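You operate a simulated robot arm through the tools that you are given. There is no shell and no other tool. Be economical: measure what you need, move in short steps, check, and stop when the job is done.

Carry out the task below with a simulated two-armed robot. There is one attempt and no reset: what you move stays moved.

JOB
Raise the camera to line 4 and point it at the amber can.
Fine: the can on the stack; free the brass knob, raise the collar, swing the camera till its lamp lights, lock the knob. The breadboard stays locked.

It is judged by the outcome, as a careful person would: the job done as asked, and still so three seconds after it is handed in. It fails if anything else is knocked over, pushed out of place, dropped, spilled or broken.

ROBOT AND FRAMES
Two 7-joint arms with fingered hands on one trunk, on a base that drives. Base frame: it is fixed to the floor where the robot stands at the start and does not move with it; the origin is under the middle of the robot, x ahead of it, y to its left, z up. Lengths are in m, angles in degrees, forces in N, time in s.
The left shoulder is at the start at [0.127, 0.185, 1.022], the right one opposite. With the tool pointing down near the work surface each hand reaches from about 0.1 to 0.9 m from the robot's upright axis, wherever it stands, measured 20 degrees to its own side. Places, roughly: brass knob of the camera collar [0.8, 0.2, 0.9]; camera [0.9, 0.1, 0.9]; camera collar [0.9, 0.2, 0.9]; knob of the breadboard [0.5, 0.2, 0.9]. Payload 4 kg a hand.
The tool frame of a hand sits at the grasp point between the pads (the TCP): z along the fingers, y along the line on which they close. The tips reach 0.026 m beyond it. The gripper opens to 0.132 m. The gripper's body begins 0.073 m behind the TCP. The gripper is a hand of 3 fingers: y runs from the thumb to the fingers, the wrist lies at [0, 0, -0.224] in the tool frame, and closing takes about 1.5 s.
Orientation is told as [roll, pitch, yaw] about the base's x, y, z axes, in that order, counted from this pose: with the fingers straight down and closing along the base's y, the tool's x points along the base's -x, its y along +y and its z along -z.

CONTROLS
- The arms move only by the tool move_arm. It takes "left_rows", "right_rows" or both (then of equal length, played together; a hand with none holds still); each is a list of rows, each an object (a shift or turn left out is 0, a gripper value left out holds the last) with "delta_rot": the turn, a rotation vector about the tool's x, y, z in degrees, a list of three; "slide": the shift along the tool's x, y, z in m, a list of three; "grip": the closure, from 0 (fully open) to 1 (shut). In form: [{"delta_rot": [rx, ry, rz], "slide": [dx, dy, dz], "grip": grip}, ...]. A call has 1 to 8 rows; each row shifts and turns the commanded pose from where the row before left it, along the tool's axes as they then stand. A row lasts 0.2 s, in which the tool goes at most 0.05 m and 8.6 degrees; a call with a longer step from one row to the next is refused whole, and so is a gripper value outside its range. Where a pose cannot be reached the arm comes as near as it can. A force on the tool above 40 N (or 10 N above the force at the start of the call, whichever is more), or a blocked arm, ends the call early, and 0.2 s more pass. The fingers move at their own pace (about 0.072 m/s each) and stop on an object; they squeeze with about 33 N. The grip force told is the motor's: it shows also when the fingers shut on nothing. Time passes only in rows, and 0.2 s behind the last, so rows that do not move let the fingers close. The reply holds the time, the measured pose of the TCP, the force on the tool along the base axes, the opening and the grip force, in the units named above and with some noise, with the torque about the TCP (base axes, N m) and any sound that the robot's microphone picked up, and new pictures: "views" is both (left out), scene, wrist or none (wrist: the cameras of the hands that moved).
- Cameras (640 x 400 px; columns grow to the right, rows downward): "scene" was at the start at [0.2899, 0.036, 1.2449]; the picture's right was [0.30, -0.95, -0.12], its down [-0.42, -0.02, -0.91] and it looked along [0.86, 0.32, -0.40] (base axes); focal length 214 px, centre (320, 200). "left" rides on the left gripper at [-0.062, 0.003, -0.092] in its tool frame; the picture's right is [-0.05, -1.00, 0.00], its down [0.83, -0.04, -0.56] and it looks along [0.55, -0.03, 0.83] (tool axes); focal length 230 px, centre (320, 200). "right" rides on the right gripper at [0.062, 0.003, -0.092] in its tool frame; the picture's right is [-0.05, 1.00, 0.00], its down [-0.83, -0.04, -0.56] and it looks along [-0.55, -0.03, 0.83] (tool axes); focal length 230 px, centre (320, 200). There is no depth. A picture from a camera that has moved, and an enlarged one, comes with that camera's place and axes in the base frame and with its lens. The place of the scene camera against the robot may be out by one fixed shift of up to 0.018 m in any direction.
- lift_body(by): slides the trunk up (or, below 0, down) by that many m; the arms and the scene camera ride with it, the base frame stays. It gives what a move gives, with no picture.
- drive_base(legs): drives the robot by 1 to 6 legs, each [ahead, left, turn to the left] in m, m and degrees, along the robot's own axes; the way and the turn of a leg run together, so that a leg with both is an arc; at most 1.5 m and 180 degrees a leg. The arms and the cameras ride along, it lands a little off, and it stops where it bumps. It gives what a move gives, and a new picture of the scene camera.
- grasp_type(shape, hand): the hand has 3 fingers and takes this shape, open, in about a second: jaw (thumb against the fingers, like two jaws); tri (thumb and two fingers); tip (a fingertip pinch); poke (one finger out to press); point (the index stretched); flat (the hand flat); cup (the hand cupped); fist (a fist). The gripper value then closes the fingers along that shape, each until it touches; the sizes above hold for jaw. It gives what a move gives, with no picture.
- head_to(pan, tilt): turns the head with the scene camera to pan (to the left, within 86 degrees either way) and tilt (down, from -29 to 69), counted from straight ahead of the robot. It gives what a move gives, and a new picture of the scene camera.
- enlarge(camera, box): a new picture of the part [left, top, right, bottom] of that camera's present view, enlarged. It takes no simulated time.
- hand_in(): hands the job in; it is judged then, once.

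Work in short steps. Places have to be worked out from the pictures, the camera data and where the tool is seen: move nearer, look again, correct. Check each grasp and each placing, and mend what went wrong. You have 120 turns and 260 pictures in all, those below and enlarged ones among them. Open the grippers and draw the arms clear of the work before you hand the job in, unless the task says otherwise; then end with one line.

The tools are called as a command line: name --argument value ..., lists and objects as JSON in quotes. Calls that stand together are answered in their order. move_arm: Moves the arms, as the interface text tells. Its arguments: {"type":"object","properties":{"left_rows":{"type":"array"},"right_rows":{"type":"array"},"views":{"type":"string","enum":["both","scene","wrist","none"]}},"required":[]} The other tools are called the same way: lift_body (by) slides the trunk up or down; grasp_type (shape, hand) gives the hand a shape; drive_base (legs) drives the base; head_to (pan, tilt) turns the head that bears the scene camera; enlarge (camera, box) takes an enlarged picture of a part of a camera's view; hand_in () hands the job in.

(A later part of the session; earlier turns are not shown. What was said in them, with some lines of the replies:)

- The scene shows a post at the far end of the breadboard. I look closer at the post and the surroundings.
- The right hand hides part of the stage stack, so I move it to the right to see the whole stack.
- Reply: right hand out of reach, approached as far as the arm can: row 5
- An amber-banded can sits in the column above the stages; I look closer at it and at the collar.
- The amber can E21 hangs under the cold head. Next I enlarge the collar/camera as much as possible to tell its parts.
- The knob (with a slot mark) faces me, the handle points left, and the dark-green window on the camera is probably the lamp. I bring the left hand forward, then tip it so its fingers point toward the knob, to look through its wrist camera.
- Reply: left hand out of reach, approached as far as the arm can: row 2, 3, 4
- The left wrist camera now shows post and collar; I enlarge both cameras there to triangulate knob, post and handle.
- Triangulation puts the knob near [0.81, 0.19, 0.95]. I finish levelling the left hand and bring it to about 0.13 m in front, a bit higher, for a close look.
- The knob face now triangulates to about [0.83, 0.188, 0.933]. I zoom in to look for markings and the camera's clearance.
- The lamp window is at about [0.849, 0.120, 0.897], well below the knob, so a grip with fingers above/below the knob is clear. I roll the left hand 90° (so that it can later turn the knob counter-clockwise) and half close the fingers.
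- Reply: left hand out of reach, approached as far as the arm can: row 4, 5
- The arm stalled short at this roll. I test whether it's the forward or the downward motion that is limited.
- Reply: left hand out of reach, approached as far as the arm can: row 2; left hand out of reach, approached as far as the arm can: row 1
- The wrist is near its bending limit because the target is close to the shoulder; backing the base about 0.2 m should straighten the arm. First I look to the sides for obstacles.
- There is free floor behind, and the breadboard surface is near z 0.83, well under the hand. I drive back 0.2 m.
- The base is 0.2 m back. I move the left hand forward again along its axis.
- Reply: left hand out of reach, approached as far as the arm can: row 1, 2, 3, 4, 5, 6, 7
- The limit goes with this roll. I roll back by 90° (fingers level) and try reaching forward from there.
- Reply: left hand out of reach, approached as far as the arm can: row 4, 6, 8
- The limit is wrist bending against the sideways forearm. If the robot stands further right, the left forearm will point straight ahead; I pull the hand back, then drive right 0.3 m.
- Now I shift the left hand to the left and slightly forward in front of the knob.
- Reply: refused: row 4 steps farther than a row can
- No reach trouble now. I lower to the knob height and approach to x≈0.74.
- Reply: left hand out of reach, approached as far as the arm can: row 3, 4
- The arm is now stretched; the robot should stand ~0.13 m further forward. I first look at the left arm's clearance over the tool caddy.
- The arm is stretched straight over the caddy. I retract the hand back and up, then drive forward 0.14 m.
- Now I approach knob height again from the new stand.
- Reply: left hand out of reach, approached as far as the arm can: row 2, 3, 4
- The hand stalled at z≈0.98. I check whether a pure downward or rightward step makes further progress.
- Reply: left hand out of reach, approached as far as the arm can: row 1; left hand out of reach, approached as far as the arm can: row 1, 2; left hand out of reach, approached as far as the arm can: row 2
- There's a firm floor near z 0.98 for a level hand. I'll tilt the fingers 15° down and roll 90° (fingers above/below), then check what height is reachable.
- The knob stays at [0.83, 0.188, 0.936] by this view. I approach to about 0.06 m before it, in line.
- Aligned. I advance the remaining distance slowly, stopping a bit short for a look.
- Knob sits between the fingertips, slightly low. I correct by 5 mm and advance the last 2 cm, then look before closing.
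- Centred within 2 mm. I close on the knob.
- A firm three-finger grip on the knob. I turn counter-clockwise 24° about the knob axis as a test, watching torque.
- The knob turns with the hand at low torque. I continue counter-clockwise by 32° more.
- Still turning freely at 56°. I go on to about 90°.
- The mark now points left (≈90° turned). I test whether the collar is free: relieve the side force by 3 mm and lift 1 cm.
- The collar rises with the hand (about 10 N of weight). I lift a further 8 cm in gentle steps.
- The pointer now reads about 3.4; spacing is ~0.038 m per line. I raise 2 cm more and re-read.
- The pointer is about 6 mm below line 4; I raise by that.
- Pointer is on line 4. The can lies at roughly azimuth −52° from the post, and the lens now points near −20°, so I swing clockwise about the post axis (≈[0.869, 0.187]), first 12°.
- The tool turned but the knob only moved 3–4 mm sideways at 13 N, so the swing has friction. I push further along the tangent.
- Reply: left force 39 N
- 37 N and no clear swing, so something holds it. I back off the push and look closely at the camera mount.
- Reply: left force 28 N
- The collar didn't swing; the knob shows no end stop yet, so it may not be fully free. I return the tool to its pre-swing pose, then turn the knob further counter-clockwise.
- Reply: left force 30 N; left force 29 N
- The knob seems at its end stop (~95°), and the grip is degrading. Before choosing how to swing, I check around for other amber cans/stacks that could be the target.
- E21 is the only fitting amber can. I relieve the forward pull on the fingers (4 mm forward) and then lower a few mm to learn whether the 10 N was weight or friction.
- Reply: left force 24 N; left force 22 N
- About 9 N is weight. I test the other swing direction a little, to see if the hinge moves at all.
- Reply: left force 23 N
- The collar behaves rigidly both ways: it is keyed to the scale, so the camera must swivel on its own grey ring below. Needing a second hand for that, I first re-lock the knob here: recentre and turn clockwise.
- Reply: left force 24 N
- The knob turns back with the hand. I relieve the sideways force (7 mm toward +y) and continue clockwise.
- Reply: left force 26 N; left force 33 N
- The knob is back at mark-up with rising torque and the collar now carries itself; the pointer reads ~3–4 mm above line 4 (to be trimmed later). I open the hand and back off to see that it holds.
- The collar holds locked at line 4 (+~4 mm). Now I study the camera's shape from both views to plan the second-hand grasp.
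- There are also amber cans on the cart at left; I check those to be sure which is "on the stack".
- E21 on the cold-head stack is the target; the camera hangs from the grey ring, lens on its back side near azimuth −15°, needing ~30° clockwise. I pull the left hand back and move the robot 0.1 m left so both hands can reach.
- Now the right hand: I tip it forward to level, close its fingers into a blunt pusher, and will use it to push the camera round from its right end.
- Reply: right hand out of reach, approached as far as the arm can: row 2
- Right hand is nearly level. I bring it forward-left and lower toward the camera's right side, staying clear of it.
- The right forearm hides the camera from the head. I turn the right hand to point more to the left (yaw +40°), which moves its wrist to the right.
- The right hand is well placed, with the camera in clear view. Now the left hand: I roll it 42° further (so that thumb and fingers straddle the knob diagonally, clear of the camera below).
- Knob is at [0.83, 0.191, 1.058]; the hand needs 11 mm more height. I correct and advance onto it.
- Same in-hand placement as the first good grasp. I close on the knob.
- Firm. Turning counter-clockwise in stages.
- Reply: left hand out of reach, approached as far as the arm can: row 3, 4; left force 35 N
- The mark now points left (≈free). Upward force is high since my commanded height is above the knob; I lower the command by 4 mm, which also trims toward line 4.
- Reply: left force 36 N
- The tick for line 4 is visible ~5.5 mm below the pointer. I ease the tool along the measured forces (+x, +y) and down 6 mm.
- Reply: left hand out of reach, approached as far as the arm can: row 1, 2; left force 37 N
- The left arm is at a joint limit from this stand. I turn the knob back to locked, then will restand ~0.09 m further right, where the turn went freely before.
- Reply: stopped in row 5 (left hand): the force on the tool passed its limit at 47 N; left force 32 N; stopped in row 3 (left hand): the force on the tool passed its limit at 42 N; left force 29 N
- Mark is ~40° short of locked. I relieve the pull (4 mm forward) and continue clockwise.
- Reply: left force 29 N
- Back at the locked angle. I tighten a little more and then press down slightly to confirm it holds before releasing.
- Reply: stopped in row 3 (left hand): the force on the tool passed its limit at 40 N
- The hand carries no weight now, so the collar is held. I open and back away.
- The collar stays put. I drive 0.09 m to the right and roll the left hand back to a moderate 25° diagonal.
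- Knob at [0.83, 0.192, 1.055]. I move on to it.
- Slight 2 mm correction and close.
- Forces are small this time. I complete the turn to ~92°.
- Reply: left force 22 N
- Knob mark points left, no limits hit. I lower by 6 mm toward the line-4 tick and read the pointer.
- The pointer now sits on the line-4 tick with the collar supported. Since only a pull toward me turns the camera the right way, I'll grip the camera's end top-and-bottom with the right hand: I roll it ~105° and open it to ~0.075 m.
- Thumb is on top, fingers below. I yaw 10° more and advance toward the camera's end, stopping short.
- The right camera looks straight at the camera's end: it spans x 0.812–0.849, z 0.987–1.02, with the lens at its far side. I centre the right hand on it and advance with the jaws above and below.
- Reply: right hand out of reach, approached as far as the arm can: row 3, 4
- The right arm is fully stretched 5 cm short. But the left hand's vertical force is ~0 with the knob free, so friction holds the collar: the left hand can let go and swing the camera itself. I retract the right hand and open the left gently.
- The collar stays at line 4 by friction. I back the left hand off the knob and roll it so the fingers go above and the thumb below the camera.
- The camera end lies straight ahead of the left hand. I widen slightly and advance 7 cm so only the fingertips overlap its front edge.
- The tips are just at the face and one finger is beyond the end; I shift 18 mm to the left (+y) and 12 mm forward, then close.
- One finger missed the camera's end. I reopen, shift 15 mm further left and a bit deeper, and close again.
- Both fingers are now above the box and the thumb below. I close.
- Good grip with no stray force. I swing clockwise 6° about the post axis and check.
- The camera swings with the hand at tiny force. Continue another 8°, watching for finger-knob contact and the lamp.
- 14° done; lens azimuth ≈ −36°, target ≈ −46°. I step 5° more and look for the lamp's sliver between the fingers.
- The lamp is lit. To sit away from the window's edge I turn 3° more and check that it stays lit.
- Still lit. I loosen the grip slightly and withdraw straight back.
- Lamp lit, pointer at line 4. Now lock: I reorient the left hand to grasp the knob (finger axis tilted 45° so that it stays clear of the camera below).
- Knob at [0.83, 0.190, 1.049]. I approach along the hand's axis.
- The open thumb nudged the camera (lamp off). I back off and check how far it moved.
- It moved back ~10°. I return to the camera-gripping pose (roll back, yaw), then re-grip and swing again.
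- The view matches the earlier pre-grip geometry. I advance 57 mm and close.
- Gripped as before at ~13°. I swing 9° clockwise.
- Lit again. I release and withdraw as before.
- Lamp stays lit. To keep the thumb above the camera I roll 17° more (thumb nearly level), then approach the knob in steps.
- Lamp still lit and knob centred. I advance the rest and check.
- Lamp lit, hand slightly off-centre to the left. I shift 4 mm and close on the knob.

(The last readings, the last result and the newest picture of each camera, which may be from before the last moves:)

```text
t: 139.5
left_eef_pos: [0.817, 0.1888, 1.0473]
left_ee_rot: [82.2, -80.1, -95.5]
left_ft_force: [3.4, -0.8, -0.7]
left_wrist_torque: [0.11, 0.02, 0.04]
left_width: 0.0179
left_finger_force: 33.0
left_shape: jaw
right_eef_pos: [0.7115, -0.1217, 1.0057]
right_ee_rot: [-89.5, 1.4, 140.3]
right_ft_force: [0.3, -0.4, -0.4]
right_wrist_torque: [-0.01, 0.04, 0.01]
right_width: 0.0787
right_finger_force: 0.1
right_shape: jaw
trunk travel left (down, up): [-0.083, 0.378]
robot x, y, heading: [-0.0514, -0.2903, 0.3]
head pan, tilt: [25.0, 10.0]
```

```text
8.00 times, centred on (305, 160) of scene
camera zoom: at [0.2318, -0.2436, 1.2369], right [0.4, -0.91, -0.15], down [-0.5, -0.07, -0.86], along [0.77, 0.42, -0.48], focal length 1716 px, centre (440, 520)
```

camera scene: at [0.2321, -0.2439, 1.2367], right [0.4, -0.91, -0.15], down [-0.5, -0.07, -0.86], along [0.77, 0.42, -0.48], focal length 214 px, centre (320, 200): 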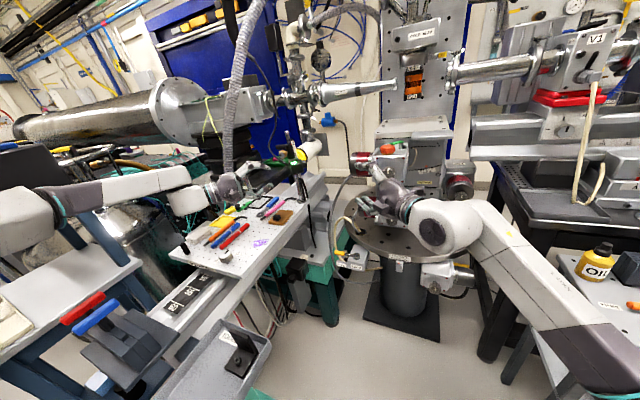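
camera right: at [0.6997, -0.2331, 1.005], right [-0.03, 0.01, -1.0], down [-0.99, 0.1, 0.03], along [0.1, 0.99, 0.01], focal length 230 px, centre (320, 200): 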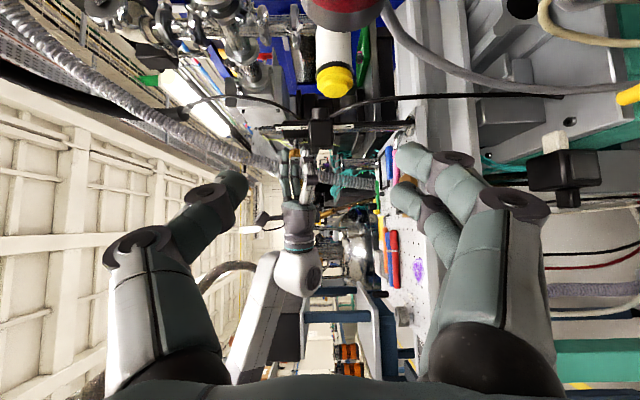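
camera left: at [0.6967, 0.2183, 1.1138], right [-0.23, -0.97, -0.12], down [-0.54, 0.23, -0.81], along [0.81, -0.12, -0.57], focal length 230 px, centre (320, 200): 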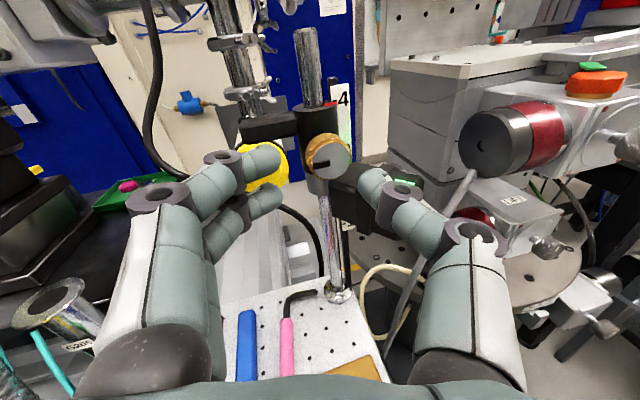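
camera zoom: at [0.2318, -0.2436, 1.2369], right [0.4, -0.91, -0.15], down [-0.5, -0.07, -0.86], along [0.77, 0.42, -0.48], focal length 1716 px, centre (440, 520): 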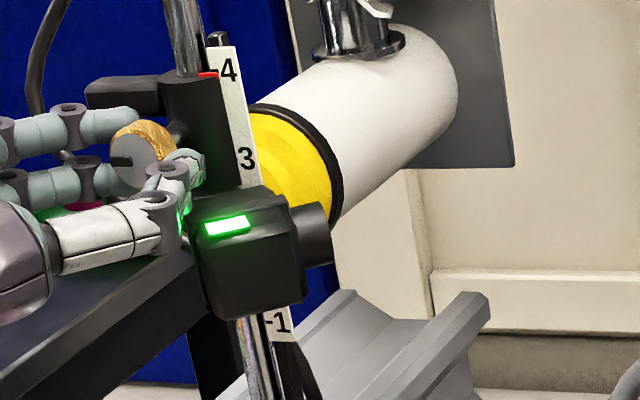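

Good grip, lamp lit, pointer on the tick. I turn clockwise in stages, checking lamp and pointer.

move_arm --left_rows '[{"delta_rot": [0, 1.8, 7.7]}, {"delta_rot": [0, 1.8, 7.7]}, {"delta_rot": [0, 1.8, 7.7]}, {"delta_rot": [0, 1.8, 7.7]}, {}]' --views "none"

enlarge --camera "scene" --box '[280, 135, 330, 185]'

```text
t: 140.7
left_eef_pos: [0.8174, 0.1918, 1.0483]
left_ee_rot: [78.3, -48.4, -91.4]
left_ft_force: [7.7, 3.4, 4.4]
left_wrist_torque: [-0.07, -0.15, 0.17]
left_width: 0.0171
left_finger_force: 33.1
left_shape: jaw
right_eef_pos: [0.7101, -0.1208, 1.007]
right_ee_rot: [-89.5, 1.4, 140.3]
right_ft_force: [0.6, 0.5, 0.0]
right_wrist_torque: [0.03, -0.02, -0.03]
right_width: 0.0791
right_finger_force: 0.1
right_shape: jaw
trunk travel left (down, up): [-0.083, 0.378]
robot x, y, heading: [-0.0543, -0.2918, 0.1]
head pan, tilt: [25.0, 10.0]
```

```text
8.00 times, centred on (305, 160) of scene
camera zoom: at [0.2317, -0.2433, 1.237], right [0.4, -0.91, -0.15], down [-0.5, -0.07, -0.86], along [0.77, 0.42, -0.48], focal length 1716 px, centre (440, 520)
```

zoom: 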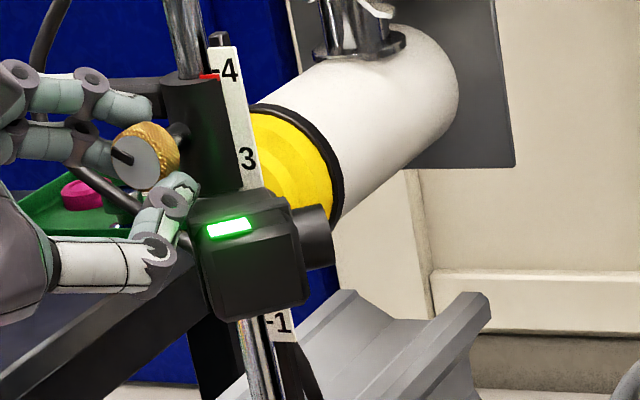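

Lamp lit; pointer may be sinking ~0.5 mm, so I bias the hand up 4 mm (spring) and continue.

move_arm --left_rows '[{"slide": [-0.0031, 0.0024, 0]}, {"delta_rot": [0, 1.8, 7.7]}, {"delta_rot": [0, 1.8, 7.7]}, {"delta_rot": [0, 1.8, 7.7]}, {}]' --views "none"

enlarge --camera "scene" --box '[280, 135, 330, 185]'

enlarge --camera "left" --box '[200, 60, 440, 260]'

```text
t: 141.9
left_eef_pos: [0.818, 0.1917, 1.0502]
left_ee_rot: [77.8, -24.7, -90.7]
left_ft_force: [-1.0, 4.8, -5.2]
left_wrist_torque: [0.01, -0.01, 0.1]
left_width: 0.0173
left_finger_force: 33.1
left_shape: jaw
right_eef_pos: [0.711, -0.1201, 1.0061]
right_ee_rot: [-89.5, 1.4, 140.4]
right_ft_force: [-0.2, -0.5, -0.1]
right_wrist_torque: [0.0, 0.01, 0.02]
right_width: 0.0786
right_finger_force: 0.1
right_shape: jaw
trunk travel left (down, up): [-0.083, 0.378]
robot x, y, heading: [-0.0515, -0.2889, 0.2]
head pan, tilt: [25.0, 10.0]
```

```text
8.00 times, centred on (305, 160) of scene
camera zoom: at [0.2317, -0.2424, 1.2368], right [0.4, -0.91, -0.15], down [-0.5, -0.08, -0.86], along [0.77, 0.42, -0.48], focal length 1716 px, centre (440, 520)
```

zoom: 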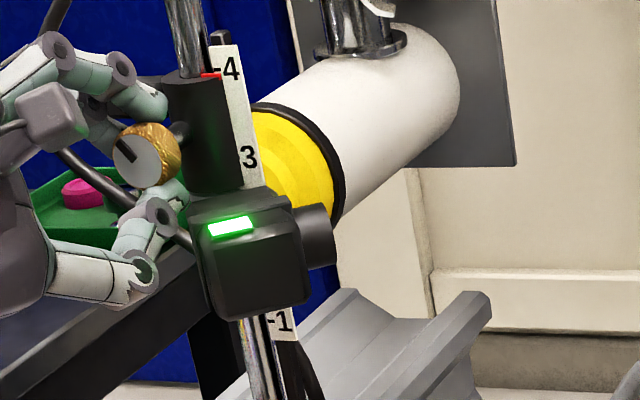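

```text
2.00 times, centred on (320, 160) of left
camera zoom: at [0.7279, 0.1476, 1.0968], right [-0.22, -0.45, -0.86], down [-0.54, 0.79, -0.28], along [0.81, 0.41, -0.42], focal length 460 px, centre (320, 280)
```

zoom: 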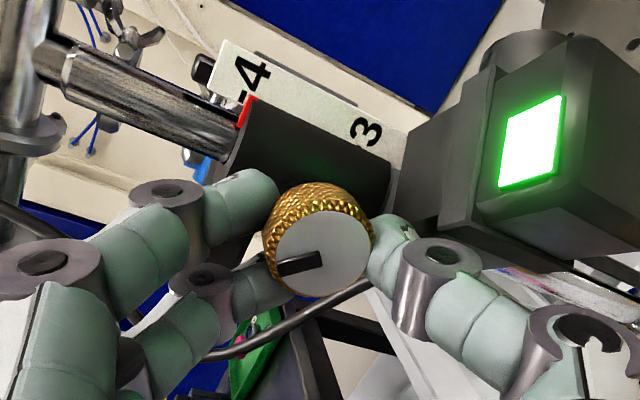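

Lamp lit. Careful comparison with the start shows the pointer ~2.5 mm below line 4, so while the knob isn't tight I lift the hand and watch the pointer.

move_arm --left_rows '[{"slide": [-0.0028, 0.0051, 0]}, {}]' --views "none"

enlarge --camera "left" --box '[260, 60, 360, 140]'

enlarge --camera "scene" --box '[290, 135, 320, 165]'

```text
t: 142.5
left_eef_pos: [0.8186, 0.1916, 1.0547]
left_ee_rot: [77.7, -24.8, -90.6]
left_ft_force: [-6.4, 3.4, -9.3]
left_wrist_torque: [0.07, 0.13, 0.04]
left_width: 0.0176
left_finger_force: 33.1
left_shape: jaw
right_eef_pos: [0.7119, -0.1203, 1.006]
right_ee_rot: [-89.5, 1.5, 140.3]
right_ft_force: [-0.1, 1.4, -0.4]
right_wrist_torque: [-0.02, -0.01, 0.04]
right_width: 0.079
right_finger_force: 0.0
right_shape: jaw
trunk travel left (down, up): [-0.083, 0.378]
robot x, y, heading: [-0.0555, -0.2897, 0.2]
head pan, tilt: [25.0, 10.0]
```

```text
5.00 times, centred on (310, 100) of left
camera zoom: at [0.729, 0.148, 1.1016], right [-0.22, -0.45, -0.86], down [-0.54, 0.79, -0.28], along [0.81, 0.41, -0.42], focal length 1150 px, centre (370, 700)
```

zoom: 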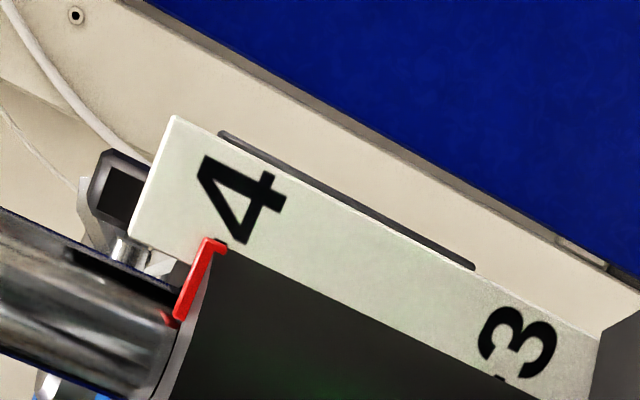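

```text
13.33 times, centred on (305, 150) of scene
camera zoom: at [0.2318, -0.2419, 1.2367], right [0.4, -0.91, -0.15], down [-0.5, -0.08, -0.86], along [0.77, 0.42, -0.48], focal length 2860 px, centre (520, 867)
```

zoom: 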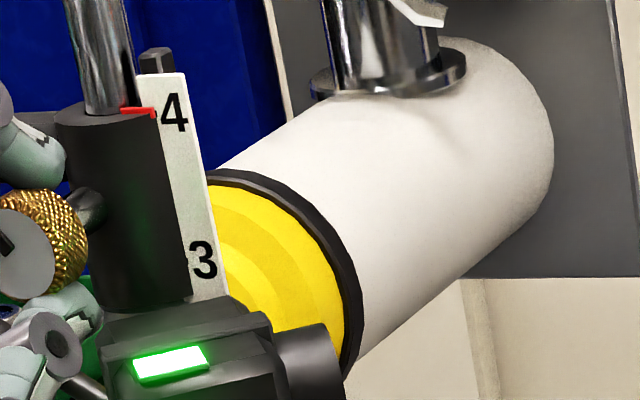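

The pointer now covers the line-4 dash exactly, lamp lit. I continue clockwise to lock.

move_arm --left_rows '[{"delta_rot": [0, 1.8, 7.7]}, {"delta_rot": [0, 1.8, 7.7]}, {"delta_rot": [0, 1.8, 7.7]}, {}]' --views "none"

enlarge --camera "scene" --box '[280, 135, 330, 185]'

enlarge --camera "left" --box '[200, 60, 440, 260]'

```text
t: 143.5
left_eef_pos: [0.819, 0.1913, 1.0564]
left_ee_rot: [77.8, -1.0, -90.3]
left_ft_force: [-5.9, 5.7, -7.5]
left_wrist_torque: [0.01, 0.15, 0.06]
left_width: 0.0178
left_finger_force: 32.9
left_shape: jaw
right_eef_pos: [0.7107, -0.1209, 1.0065]
right_ee_rot: [-89.5, 1.4, 140.3]
right_ft_force: [-0.2, -0.4, -0.4]
right_wrist_torque: [-0.02, 0.01, 0.0]
right_width: 0.0788
right_finger_force: 0.1
right_shape: jaw
trunk travel left (down, up): [-0.083, 0.378]
robot x, y, heading: [-0.0528, -0.2902, 0.2]
head pan, tilt: [25.0, 10.0]
```

```text
8.00 times, centred on (305, 160) of scene
camera zoom: at [0.2314, -0.2421, 1.237], right [0.4, -0.91, -0.15], down [-0.5, -0.08, -0.86], along [0.77, 0.42, -0.48], focal length 1716 px, centre (440, 520)
```

zoom: 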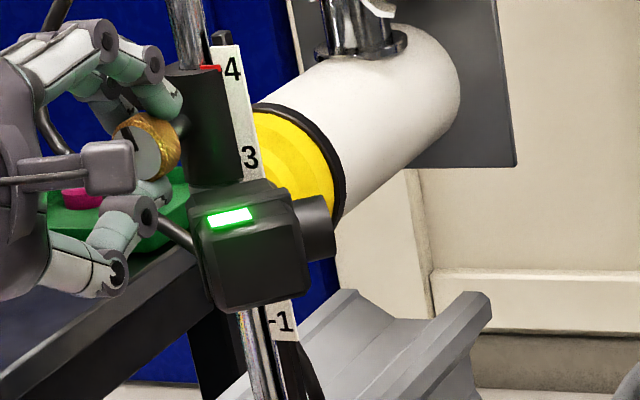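

```text
2.00 times, centred on (320, 160) of left
camera zoom: at [0.7292, 0.1319, 1.0812], right [-0.21, -0.07, -0.97], down [-0.55, 0.83, 0.06], along [0.81, 0.55, -0.21], focal length 460 px, centre (320, 280)
```

zoom: 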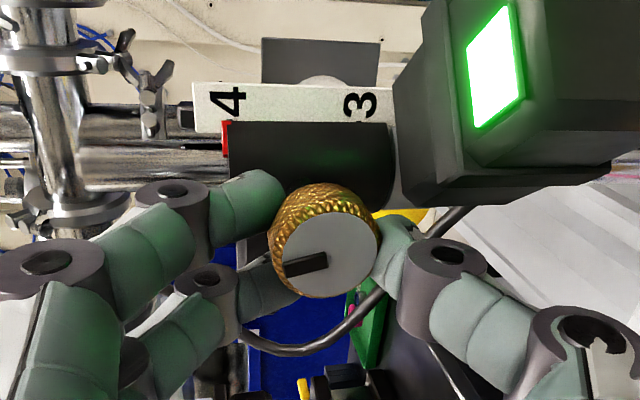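

Aligned and lit; mark is ~12° from straight up. I finish the turn (with a 2 mm downward relief so it doesn't creep up).

move_arm --left_rows '[{"delta_rot": [0, 1.8, 7.7], "slide": [0, -0.002, 0]}, {"delta_rot": [0, 1.8, 7.7]}, {}]' --views "none"

enlarge --camera "scene" --box '[280, 135, 330, 185]'

enlarge --camera "left" --box '[200, 60, 440, 260]'

```text
t: 144.3
left_eef_pos: [0.8187, 0.1897, 1.058]
left_ee_rot: [78.0, 14.8, -90.0]
left_ft_force: [-0.5, 3.6, 2.5]
left_wrist_torque: [-0.15, -0.09, 0.06]
left_width: 0.0173
left_finger_force: 32.9
left_shape: jaw
right_eef_pos: [0.7113, -0.1214, 1.0059]
right_ee_rot: [-89.4, 1.5, 140.3]
right_ft_force: [0.4, 0.4, 0.3]
right_wrist_torque: [0.01, 0.03, 0.01]
right_width: 0.0791
right_finger_force: 0.2
right_shape: jaw
trunk travel left (down, up): [-0.083, 0.378]
robot x, y, heading: [-0.0527, -0.2908, -0.1]
head pan, tilt: [25.0, 10.0]
```

```text
8.00 times, centred on (305, 160) of scene
camera zoom: at [0.2306, -0.2431, 1.2374], right [0.4, -0.91, -0.15], down [-0.5, -0.07, -0.86], along [0.77, 0.42, -0.48], focal length 1716 px, centre (440, 520)
```

zoom: 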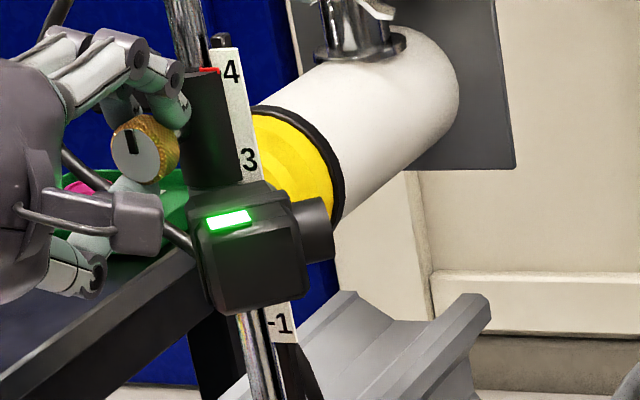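

```text
2.00 times, centred on (320, 160) of left
camera zoom: at [0.7292, 0.1265, 1.0637], right [-0.21, 0.2, -0.96], down [-0.55, 0.78, 0.28], along [0.81, 0.59, -0.05], focal length 460 px, centre (320, 280)
```

zoom: 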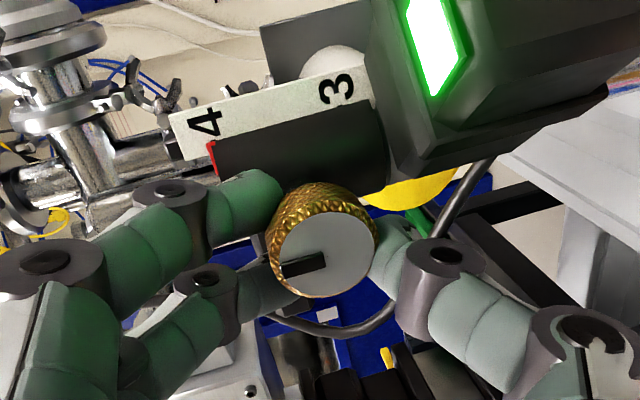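

Mark straight up, lamp lit, pointer at 4. One more small clockwise turn to seat it against the stop.

move_arm --left_rows '[{"delta_rot": [0, 1.5, 6]}, {}]' --views "none"

```text
t: 144.9
left_eef_pos: [0.8181, 0.1903, 1.0576]
left_ee_rot: [78.0, 20.9, -89.8]
left_ft_force: [4.4, 5.8, 6.3]
left_wrist_torque: [-0.38, -0.19, 0.13]
left_width: 0.0172
left_finger_force: 32.7
left_shape: jaw
right_eef_pos: [0.7111, -0.1211, 1.0071]
right_ee_rot: [-89.5, 1.4, 140.3]
right_ft_force: [0.0, -0.6, 0.0]
right_wrist_torque: [0.0, -0.02, 0.01]
right_width: 0.0789
right_finger_force: 0.0
right_shape: jaw
trunk travel left (down, up): [-0.083, 0.378]
robot x, y, heading: [-0.0508, -0.2913, 0.0]
head pan, tilt: [25.0, 10.0]
```

Torque rises at the stop: locked. I open only as much as needed and withdraw straight back.

move_arm --left_rows '[{"grip": 0.85}, {"grip": 0.7}, {}, {}, {"slide": [0, 0, -0.02]}, {"slide": [0, 0, -0.04]}, {"slide": [0, 0, -0.045]}, {"slide": [0, 0, -0.045]}]' --views "both"

enlarge --camera "scene" --box '[280, 135, 330, 185]'

```text
t: 146.7
left_eef_pos: [0.6713, 0.1763, 1.0852]
left_ee_rot: [78.1, 20.9, -89.9]
left_ft_force: [-0.8, -0.5, -0.1]
left_wrist_torque: [-0.01, 0.01, -0.04]
left_width: 0.0394
left_finger_force: 0.2
left_shape: jaw
right_eef_pos: [0.7087, -0.1215, 1.009]
right_ee_rot: [-89.6, 1.5, 140.3]
right_ft_force: [0.5, 0.3, -0.4]
right_wrist_torque: [0.0, 0.05, -0.03]
right_width: 0.0789
right_finger_force: 0.0
right_shape: jaw
trunk travel left (down, up): [-0.083, 0.378]
robot x, y, heading: [-0.0504, -0.2892, 0.2]
head pan, tilt: [25.0, 10.0]
camera scene: at [0.2294, -0.2436, 1.2377], right [0.4, -0.91, -0.15], down [-0.5, -0.07, -0.87], along [0.77, 0.42, -0.48], focal length 214 px, centre (320, 200)
camera left: at [0.5815, 0.1134, 1.0844], right [-0.21, 0.3, -0.93], down [-0.55, 0.75, 0.37], along [0.81, 0.59, 0.01], focal length 230 px, centre (320, 200)
```

scene: 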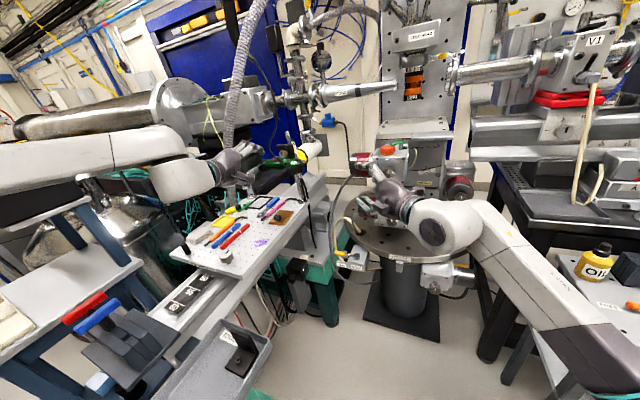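
left: 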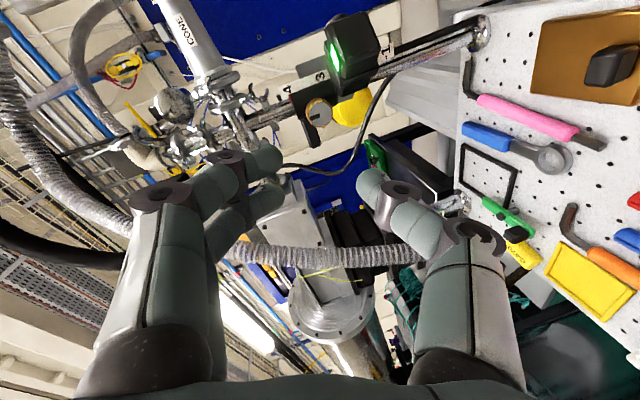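

```text
8.00 times, centred on (305, 160) of scene
camera zoom: at [0.2294, -0.2436, 1.2377], right [0.4, -0.91, -0.15], down [-0.5, -0.07, -0.87], along [0.77, 0.42, -0.48], focal length 1716 px, centre (440, 520)
```

zoom: 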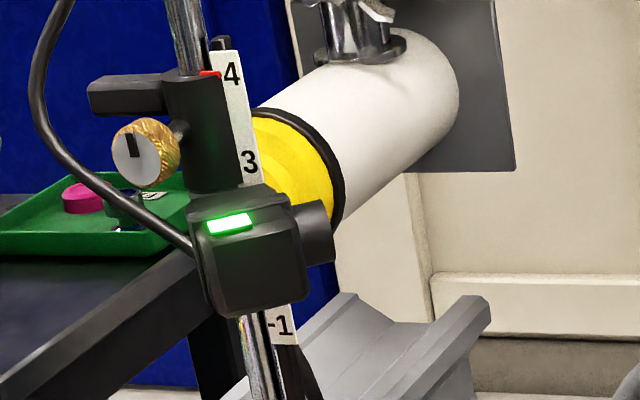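

Done: lamp lit, knob mark up (locked), pointer at 4. I open both hands and draw the arms clear.

move_arm --left_rows '[{"slide": [0, 0, -0.045], "grip": 0.0}, {"slide": [0, 0, -0.045]}, {"slide": [0, 0, -0.03]}, {}, {}]' --right_rows '[{"slide": [0, 0, -0.04], "grip": 0.0}, {"slide": [0, 0, -0.04]}, {"slide": [0, 0, -0.03]}, {}, {}]' --views "scene"

enlarge --camera "scene" --box '[280, 135, 330, 185]'

enlarge --camera "scene" --box '[160, 170, 340, 300]'

```text
t: 147.9
left_eef_pos: [0.5535, 0.1677, 1.1072]
left_ee_rot: [77.9, 21.0, -89.9]
left_ft_force: [0.5, 0.1, 0.4]
left_wrist_torque: [0.0, 0.01, 0.03]
left_width: 0.1317
left_finger_force: 0.1
left_shape: jaw
right_eef_pos: [0.6387, -0.2057, 1.0089]
right_ee_rot: [-89.5, 1.4, 140.4]
right_ft_force: [-0.4, 0.2, 0.2]
right_wrist_torque: [-0.01, -0.01, 0.01]
right_width: 0.1318
right_finger_force: 0.1
right_shape: jaw
trunk travel left (down, up): [-0.083, 0.378]
robot x, y, heading: [-0.0513, -0.2881, 0.1]
head pan, tilt: [25.0, 10.0]
camera scene: at [0.2308, -0.2439, 1.2372], right [0.4, -0.91, -0.15], down [-0.5, -0.07, -0.86], along [0.77, 0.42, -0.48], focal length 214 px, centre (320, 200)
```

scene: 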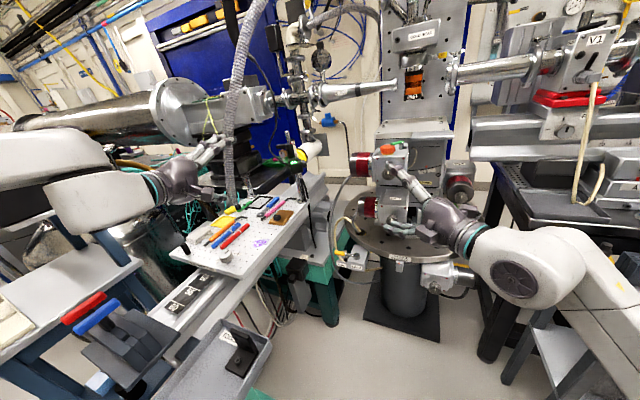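

```text
8.00 times, centred on (305, 160) of scene
camera zoom: at [0.2308, -0.2439, 1.2372], right [0.4, -0.91, -0.15], down [-0.5, -0.07, -0.86], along [0.77, 0.42, -0.48], focal length 1716 px, centre (440, 520)
```

zoom: 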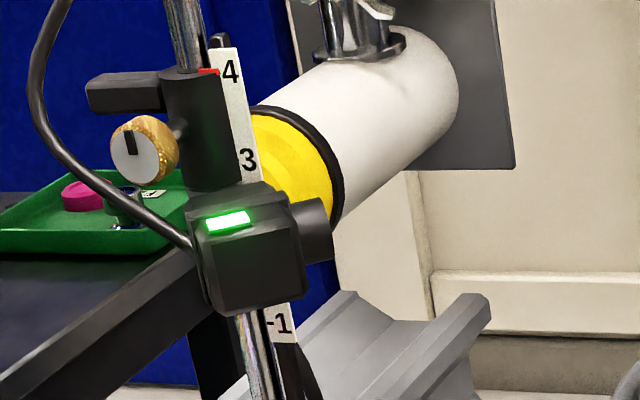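

```text
3.08 times, centred on (250, 235) of scene
camera zoom: at [0.2308, -0.2439, 1.2372], right [0.4, -0.91, -0.15], down [-0.5, -0.07, -0.86], along [0.77, 0.42, -0.48], focal length 660 px, centre (535, 92)
```

zoom: 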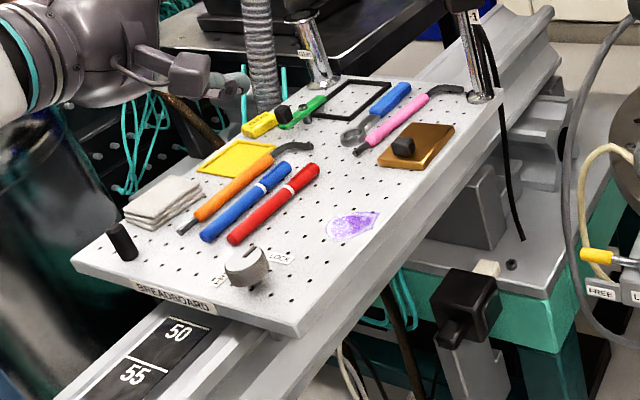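

Everything is as asked: collar at line 4, lamp lit, brass knob locked, and the breadboard with its tools untouched. I hand it in.

hand_in

```text
The job is handed in.
```

The camera is locked at line 4 and pointed at amber can E21 with its lamp lit; the breadboard stayed locked and both arms are open and clear.
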